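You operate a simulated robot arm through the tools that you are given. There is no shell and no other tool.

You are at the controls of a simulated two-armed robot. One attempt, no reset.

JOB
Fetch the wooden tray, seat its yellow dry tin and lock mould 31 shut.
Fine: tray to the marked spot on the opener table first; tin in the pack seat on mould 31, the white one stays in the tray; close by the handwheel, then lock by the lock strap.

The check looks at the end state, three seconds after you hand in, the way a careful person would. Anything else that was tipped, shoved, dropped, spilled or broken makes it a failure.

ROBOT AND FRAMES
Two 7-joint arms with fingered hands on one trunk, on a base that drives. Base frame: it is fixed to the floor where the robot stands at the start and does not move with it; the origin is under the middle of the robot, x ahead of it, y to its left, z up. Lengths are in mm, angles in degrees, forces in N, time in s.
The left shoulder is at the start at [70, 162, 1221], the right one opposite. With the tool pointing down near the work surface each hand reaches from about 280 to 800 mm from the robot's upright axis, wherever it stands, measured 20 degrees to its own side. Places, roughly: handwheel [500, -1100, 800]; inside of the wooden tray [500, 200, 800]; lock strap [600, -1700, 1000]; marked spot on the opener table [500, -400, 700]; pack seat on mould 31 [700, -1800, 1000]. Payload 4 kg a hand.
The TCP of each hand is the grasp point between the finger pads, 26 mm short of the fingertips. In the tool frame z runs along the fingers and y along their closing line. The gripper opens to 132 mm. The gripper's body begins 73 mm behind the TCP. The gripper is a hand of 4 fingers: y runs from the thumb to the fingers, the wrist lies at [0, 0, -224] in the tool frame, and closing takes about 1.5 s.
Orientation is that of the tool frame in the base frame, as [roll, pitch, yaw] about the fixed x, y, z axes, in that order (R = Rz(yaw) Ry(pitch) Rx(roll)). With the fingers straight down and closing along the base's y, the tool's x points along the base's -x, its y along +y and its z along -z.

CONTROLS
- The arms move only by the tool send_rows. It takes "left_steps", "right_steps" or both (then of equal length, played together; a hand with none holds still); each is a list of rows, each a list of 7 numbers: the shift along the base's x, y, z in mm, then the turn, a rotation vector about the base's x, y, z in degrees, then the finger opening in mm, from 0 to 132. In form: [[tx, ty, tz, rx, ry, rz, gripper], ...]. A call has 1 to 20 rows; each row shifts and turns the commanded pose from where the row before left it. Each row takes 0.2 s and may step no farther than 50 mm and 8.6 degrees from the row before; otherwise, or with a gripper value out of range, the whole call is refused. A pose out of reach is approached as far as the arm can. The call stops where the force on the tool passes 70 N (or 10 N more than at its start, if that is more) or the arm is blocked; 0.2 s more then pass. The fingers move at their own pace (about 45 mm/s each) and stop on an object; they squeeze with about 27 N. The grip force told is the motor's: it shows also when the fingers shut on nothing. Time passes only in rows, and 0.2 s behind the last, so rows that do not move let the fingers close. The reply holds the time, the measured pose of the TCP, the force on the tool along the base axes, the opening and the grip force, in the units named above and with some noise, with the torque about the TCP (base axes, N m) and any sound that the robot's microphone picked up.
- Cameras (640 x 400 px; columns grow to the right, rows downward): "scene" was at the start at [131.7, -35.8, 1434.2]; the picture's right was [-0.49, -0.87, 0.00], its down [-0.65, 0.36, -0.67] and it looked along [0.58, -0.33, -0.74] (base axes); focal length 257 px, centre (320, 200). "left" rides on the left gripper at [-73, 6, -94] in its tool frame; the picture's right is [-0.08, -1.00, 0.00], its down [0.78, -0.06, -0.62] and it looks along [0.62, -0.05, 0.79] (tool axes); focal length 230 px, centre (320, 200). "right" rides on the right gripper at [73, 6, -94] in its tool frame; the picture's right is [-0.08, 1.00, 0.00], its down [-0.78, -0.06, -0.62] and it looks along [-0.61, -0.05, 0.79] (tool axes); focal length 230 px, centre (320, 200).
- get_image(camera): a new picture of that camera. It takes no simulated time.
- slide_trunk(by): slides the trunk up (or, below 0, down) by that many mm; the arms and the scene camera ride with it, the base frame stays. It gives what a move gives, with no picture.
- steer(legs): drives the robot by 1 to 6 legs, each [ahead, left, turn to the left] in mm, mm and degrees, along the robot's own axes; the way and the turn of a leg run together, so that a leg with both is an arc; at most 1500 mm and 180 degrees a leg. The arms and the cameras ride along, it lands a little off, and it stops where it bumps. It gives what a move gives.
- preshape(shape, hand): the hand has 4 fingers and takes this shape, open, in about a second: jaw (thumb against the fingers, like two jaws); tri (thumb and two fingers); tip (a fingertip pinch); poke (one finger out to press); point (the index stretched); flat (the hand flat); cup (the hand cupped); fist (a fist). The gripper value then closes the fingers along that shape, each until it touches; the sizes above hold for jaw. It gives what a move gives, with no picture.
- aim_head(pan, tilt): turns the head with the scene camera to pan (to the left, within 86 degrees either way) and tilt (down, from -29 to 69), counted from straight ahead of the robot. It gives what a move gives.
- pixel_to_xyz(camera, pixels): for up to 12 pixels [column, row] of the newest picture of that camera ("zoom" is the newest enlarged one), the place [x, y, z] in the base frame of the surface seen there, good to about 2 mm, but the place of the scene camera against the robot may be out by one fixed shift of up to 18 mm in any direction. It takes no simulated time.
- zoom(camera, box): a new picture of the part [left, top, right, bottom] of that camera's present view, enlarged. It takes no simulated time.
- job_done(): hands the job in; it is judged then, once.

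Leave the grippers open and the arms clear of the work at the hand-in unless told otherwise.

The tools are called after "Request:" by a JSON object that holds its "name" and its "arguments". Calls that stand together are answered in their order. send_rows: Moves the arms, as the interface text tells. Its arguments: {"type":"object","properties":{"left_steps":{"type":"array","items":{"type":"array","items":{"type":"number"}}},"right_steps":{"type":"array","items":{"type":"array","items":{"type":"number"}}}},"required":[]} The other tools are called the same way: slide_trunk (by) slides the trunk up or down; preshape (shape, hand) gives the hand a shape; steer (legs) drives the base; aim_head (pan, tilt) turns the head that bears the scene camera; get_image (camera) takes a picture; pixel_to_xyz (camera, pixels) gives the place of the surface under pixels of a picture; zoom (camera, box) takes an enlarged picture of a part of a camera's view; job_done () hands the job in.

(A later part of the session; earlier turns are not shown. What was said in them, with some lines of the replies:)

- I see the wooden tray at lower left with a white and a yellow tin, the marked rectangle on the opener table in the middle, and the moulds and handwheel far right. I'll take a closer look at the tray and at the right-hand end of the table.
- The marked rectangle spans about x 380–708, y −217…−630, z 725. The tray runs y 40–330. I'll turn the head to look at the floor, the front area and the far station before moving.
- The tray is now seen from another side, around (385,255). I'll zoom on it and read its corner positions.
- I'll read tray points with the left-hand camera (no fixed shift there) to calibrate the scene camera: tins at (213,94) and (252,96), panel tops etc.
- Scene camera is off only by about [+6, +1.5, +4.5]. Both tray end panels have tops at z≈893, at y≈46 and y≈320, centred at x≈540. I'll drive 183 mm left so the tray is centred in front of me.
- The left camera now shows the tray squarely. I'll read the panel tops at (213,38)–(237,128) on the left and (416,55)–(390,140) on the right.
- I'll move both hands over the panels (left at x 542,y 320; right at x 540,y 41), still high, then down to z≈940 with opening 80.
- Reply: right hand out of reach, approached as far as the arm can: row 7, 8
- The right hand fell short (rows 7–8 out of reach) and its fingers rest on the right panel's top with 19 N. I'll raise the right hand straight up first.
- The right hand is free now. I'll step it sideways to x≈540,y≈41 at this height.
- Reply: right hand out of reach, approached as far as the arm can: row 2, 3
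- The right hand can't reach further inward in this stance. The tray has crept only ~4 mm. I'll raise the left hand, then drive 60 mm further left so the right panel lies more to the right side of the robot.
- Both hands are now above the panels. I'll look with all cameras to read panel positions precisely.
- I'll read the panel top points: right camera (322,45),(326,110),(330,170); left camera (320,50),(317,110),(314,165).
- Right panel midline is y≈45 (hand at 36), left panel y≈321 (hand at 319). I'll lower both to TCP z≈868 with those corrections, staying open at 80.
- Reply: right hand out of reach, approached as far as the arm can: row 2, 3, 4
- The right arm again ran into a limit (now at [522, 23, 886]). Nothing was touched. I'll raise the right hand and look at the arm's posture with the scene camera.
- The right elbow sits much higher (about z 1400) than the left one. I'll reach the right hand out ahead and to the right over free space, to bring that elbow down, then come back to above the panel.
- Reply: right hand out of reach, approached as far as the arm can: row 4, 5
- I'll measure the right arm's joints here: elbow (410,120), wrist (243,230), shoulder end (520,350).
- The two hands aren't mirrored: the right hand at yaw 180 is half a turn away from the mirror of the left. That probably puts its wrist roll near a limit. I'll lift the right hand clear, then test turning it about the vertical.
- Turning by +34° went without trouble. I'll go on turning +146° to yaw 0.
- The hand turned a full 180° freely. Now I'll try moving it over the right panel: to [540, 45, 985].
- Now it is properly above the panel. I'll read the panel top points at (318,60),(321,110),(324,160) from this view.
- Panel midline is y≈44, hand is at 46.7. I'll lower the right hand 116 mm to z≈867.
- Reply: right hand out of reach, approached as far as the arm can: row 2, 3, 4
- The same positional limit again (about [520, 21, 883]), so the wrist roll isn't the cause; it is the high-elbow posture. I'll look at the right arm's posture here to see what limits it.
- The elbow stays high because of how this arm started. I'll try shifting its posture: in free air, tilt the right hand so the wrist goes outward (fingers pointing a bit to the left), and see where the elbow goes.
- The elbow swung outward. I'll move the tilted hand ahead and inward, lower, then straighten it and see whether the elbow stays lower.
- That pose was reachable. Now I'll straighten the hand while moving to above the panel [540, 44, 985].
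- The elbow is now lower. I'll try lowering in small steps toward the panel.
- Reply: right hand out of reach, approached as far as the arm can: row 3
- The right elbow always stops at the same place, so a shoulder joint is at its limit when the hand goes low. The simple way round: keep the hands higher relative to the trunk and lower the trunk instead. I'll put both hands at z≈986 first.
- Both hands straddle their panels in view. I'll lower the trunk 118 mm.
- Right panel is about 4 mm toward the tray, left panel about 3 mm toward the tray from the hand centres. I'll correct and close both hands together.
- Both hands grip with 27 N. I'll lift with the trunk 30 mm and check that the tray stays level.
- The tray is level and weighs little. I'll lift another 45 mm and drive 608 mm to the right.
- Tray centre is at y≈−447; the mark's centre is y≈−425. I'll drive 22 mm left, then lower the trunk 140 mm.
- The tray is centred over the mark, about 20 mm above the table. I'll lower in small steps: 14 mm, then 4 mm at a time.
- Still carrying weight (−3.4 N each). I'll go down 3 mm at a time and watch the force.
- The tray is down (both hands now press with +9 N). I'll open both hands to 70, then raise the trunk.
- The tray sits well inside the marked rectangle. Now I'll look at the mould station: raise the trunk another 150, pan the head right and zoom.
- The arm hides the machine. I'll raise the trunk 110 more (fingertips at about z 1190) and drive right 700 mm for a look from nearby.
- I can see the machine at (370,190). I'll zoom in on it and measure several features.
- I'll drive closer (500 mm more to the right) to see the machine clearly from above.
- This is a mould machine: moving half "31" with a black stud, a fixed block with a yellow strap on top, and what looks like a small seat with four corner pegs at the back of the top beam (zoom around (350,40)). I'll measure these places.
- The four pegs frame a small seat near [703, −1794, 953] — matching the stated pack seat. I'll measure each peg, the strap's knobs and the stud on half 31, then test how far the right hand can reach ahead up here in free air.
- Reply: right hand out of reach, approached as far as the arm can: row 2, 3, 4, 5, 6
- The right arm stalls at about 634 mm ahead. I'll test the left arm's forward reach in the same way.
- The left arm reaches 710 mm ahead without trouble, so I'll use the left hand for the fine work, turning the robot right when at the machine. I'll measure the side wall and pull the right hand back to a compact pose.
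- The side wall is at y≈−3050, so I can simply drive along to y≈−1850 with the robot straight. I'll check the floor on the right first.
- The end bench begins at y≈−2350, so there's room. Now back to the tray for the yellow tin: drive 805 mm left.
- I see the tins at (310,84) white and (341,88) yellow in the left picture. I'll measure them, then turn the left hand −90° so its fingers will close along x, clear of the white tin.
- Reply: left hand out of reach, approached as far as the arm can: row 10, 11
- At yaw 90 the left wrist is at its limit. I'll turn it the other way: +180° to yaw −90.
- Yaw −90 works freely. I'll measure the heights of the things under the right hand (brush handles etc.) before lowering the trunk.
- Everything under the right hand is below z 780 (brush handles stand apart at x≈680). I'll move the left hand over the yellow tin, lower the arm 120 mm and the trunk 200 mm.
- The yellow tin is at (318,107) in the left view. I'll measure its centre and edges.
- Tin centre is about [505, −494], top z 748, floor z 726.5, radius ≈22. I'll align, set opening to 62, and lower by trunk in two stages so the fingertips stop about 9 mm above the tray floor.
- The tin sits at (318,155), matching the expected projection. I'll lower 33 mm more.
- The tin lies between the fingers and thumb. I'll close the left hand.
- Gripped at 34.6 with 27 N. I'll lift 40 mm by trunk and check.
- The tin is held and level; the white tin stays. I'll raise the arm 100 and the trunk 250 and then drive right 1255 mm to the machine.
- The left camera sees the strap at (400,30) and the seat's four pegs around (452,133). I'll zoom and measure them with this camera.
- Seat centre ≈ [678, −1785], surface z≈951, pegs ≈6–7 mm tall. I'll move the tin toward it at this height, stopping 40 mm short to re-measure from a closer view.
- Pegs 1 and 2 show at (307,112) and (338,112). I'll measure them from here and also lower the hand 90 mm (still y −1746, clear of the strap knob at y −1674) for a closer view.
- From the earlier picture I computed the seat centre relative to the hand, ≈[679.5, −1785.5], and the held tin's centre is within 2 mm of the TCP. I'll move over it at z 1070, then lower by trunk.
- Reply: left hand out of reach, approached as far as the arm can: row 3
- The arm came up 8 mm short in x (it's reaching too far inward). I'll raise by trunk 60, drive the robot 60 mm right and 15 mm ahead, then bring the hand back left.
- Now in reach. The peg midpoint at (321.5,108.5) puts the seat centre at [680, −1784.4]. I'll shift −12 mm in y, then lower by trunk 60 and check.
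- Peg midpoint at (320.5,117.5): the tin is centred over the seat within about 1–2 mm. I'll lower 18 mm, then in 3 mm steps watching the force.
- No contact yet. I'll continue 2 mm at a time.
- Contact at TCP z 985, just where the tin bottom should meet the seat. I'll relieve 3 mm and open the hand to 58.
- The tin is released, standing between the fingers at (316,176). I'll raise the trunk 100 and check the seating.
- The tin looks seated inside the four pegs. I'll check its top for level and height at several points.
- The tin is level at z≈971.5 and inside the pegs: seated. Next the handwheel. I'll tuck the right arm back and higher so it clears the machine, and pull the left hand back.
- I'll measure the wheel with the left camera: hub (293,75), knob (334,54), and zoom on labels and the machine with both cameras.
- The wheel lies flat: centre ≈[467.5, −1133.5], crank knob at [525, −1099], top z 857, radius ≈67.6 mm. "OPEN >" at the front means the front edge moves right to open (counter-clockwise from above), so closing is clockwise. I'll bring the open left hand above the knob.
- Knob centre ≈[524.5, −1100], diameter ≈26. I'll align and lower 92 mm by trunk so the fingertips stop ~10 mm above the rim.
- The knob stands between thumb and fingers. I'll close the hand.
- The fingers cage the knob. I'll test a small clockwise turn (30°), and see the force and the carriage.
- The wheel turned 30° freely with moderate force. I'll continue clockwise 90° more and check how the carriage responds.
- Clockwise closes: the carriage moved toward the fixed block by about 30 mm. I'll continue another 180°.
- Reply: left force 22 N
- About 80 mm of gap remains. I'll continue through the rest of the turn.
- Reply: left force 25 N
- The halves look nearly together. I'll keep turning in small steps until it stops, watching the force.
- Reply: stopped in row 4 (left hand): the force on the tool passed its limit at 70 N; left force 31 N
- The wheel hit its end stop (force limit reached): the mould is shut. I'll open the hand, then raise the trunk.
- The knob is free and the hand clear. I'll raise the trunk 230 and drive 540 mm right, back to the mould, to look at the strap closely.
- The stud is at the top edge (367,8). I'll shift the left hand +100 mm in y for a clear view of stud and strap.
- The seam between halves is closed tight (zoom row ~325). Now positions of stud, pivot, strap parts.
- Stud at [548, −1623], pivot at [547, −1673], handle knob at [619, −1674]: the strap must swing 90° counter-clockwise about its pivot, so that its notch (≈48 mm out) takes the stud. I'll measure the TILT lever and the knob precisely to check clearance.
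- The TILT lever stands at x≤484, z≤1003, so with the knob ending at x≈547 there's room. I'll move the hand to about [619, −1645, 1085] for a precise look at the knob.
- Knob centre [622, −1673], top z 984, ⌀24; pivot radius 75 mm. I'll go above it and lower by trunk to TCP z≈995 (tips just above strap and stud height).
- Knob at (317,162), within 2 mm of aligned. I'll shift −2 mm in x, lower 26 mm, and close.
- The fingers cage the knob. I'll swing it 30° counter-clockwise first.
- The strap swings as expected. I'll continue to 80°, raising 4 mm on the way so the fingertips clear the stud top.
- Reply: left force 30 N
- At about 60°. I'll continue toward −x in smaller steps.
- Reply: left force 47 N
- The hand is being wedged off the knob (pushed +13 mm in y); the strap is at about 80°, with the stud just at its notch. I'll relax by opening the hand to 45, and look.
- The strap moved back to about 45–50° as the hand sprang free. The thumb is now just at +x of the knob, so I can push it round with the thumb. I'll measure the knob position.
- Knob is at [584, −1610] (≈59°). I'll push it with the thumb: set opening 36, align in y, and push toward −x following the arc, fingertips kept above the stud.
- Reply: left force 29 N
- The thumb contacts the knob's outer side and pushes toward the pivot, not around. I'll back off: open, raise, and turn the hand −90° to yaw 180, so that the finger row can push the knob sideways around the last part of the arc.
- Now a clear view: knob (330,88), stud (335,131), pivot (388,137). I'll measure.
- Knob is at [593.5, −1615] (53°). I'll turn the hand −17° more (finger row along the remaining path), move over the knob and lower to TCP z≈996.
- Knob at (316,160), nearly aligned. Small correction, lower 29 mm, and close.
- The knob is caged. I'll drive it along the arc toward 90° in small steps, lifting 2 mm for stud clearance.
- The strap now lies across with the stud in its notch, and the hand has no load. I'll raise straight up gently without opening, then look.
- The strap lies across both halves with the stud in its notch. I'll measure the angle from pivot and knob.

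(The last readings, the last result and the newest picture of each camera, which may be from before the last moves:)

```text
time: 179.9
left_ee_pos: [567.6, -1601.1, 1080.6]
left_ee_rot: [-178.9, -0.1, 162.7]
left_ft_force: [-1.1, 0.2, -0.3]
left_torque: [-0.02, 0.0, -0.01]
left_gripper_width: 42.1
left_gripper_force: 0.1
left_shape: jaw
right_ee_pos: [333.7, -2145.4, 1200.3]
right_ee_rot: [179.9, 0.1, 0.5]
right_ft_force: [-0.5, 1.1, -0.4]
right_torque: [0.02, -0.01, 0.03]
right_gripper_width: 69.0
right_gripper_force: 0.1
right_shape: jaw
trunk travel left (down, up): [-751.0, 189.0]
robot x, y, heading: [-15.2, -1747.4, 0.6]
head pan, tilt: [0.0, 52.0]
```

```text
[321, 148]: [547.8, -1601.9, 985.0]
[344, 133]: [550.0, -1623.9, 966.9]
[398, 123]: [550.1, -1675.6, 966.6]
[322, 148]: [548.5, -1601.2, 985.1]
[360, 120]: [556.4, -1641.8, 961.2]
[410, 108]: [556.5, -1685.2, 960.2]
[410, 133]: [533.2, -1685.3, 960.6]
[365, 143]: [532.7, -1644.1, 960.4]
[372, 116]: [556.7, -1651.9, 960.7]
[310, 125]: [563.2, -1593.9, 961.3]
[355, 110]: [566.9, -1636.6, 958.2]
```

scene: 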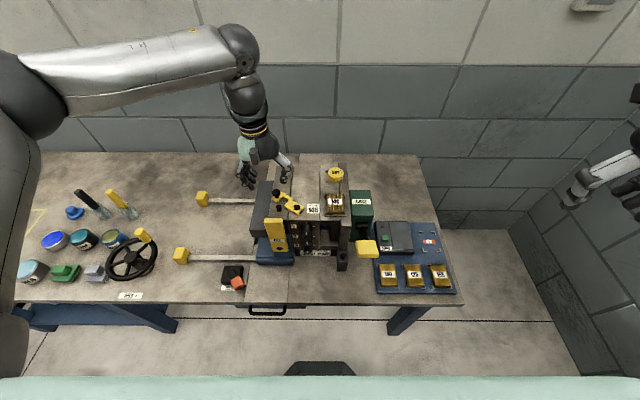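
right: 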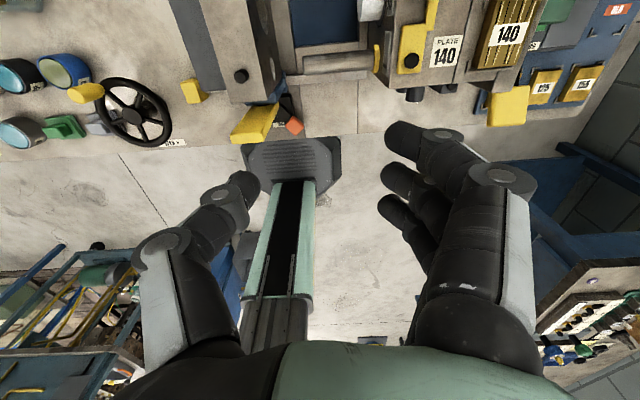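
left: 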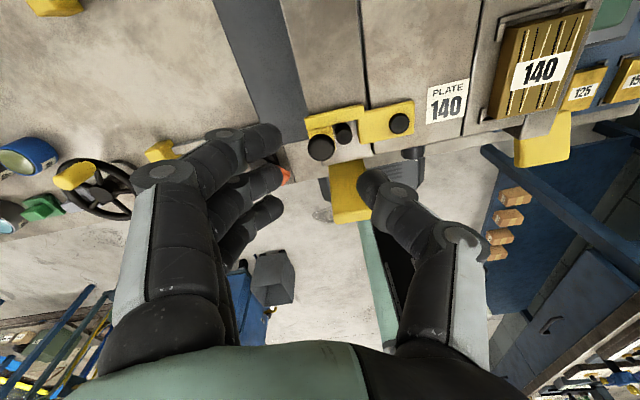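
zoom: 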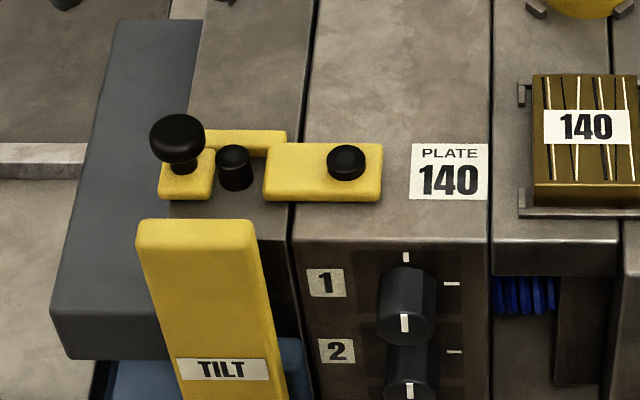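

Knob, stud and pivot line up at about 91°: the strap is fully across and the stud is against its bar. Now I'll raise the arms clear, open the hands, and check the whole scene.

Request:
{"name": "slide_trunk", "arguments": {"by": 170}}

Request:
{"name": "send_rows", "arguments": {"left_steps": [[-25, 10, 0, 0, 0, 0, 110], [-25, 10, 0, 0, 0, 0, 110], [-25, 10, 0, 0, 0, 0, 110], [-25, 10, 0, 0, 0, 0, 110], [-25, 10, 0, 0, 0, 0, 110], [0, 0, 0, 0, 0, 0, 110]], "right_steps": [[0, 0, 0, 0, 0, 0, 110], [0, 0, 0, 0, 0, 0, 110], [0, 0, 0, 0, 0, 0, 110], [0, 0, 0, 0, 0, 0, 110], [0, 0, 0, 0, 0, 0, 110], [0, 0, 0, 0, 0, 0, 110]]}}

Request:
{"name": "aim_head", "arguments": {"pan": 15, "tilt": 45}}

Request:
{"name": "get_image", "arguments": {"camera": "scene"}}

Request:
{"name": "zoom", "arguments": {"camera": "scene", "box": [320, 150, 480, 270]}}

```text
time: 181.8
left_ee_pos: [566.9, -1601.7, 1250.2]
left_ee_rot: [-178.9, -0.3, 162.8]
left_ft_force: [-0.2, -0.2, 0.1]
left_torque: [0.01, 0.02, -0.03]
left_gripper_width: 59.0
left_gripper_force: 0.0
left_shape: jaw
right_ee_pos: [333.6, -2146.5, 1368.7]
right_ee_rot: [179.8, 0.0, 0.5]
right_ft_force: [-0.5, -1.4, 0.4]
right_torque: [0.04, -0.01, -0.04]
right_gripper_width: 69.2
right_gripper_force: 0.1
right_shape: jaw
trunk travel left (down, up): [-921.0, 19.0]
robot x, y, heading: [-18.4, -1748.9, 0.4]
head pan, tilt: [0.0, 52.0]
```

```text
time: 183.2
left_ee_pos: [442.8, -1551.7, 1250.8]
left_ee_rot: [-178.8, -0.1, 162.7]
left_ft_force: [-0.5, 0.3, -0.4]
left_torque: [0.0, 0.01, -0.01]
left_gripper_width: 110.0
left_gripper_force: 0.0
left_shape: jaw
right_ee_pos: [333.4, -2146.1, 1369.2]
right_ee_rot: [179.9, 0.0, 0.4]
right_ft_force: [-0.8, -0.2, 0.0]
right_torque: [0.01, 0.01, -0.03]
right_gripper_width: 109.7
right_gripper_force: 0.1
right_shape: jaw
trunk travel left (down, up): [-921.0, 19.0]
robot x, y, heading: [-19.1, -1747.3, 0.3]
head pan, tilt: [0.0, 52.0]
```

```text
time: 184.0
left_ee_pos: [444.1, -1551.2, 1250.1]
left_ee_rot: [-178.9, -0.3, 162.8]
left_ft_force: [0.4, 0.5, 1.2]
left_torque: [0.0, 0.01, 0.02]
left_gripper_width: 109.8
left_gripper_force: 0.1
left_shape: jaw
right_ee_pos: [333.8, -2145.0, 1368.4]
right_ee_rot: [179.8, 0.1, 0.5]
right_ft_force: [0.6, -0.4, 0.1]
right_torque: [0.03, -0.03, -0.01]
right_gripper_width: 109.6
right_gripper_force: 0.1
right_shape: jaw
trunk travel left (down, up): [-921.0, 19.0]
robot x, y, heading: [-20.0, -1747.3, 0.4]
head pan, tilt: [15.0, 45.0]
```

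```text
taken
```

scene: 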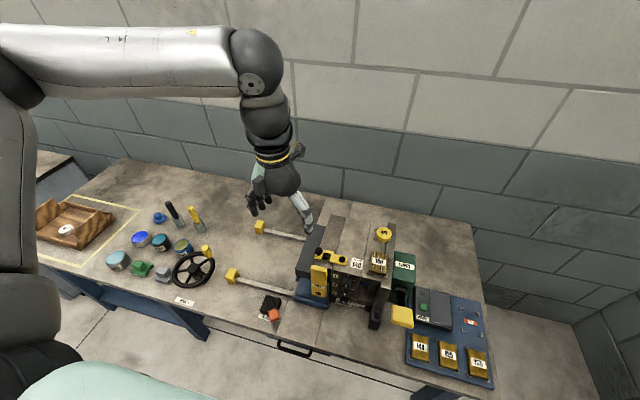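

```text
3.33 times, centred on (400, 210) of scene
```

zoom: 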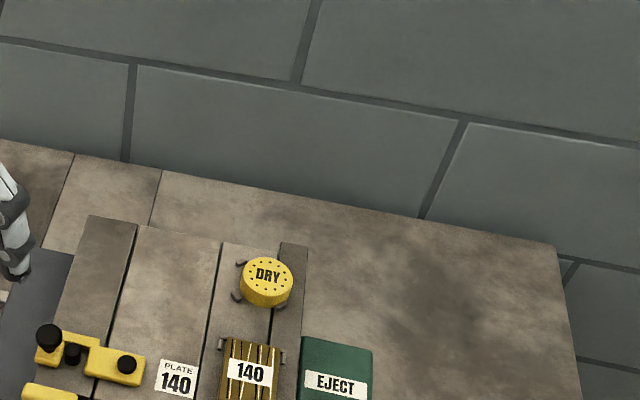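

I'll zoom on the closed mould seam and on the tray area for a last check.

Request:
{"name": "zoom", "arguments": {"camera": "scene", "box": [290, 220, 410, 320]}}

Request:
{"name": "zoom", "arguments": {"camera": "scene", "box": [20, 170, 240, 320]}}

Request:
{"name": "zoom", "arguments": {"camera": "scene", "box": [360, 220, 420, 265]}}

```text
4.00 times, centred on (350, 270) of scene
```

zoom: 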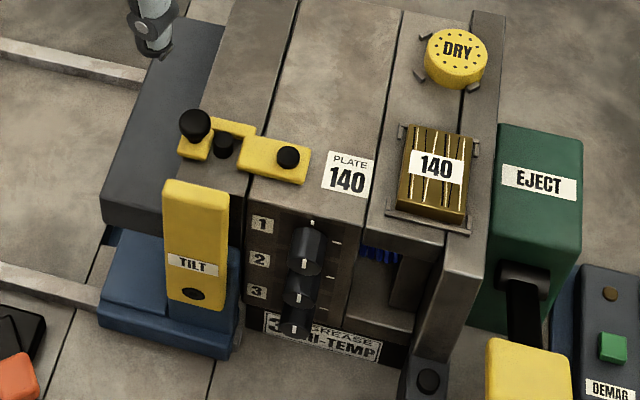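

```text
2.67 times, centred on (130, 245) of scene
```

zoom: 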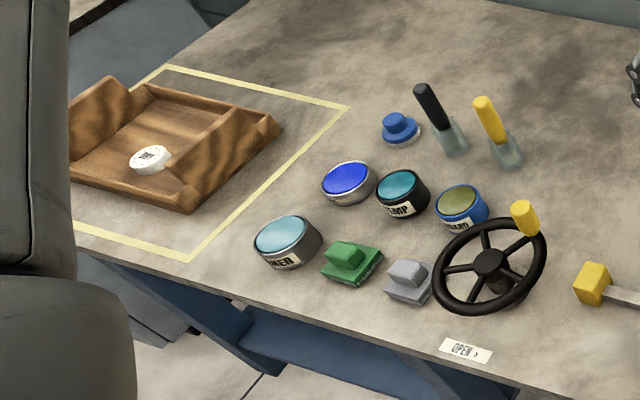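

```text
8.89 times, centred on (390, 242) of scene
```

zoom: 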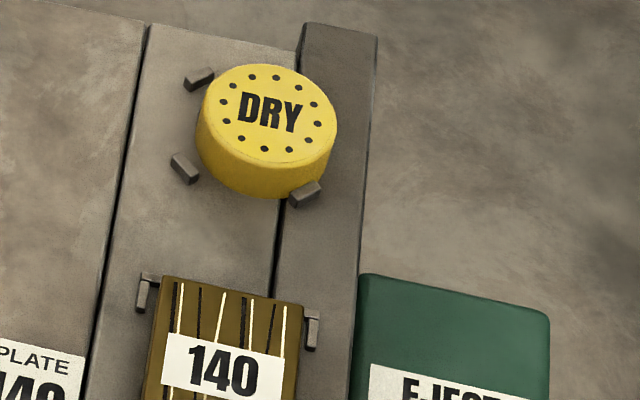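

Final state as I see it:
- The tray is inside the marked spot with the white tin in it.
- The yellow tin sits between the four pegs of the pack seat.
- The mould is shut and the strap is locked over the stud.
- The cans, brushes and other items look unmoved.
- The arms are raised clear, grippers open.

I'm handing in now.

Request:
{"name": "job_done", "arguments": {}}

```text
The job is handed in.
```

I did all the steps and handed the job in. I don't have the check's result.

- **Tray:** it stands inside the marked spot on the opener table, with the white tin still in it.
- **Yellow tin:** it sits level inside the four pegs of the pack seat on mould 31, about 2–3 mm off centre.
- **Closing:** I turned the handwheel clockwise until it hit its stop. The seam between the two halves is shut.
- **Locking:** the lock strap is swung about 90° across, with the stud in its notch. The first swing lost its grip at about 80° and the strap slipped back partway. I took a new grip and finished it.

Early on, before the tray was lifted, my right fingers pressed on its end panel with about 19 N and shifted the tray about 4 mm. Nothing was tipped or dropped. In the last pictures the cans, brushes and other items on the bench look unmoved, and both arms are raised clear with the grippers open.
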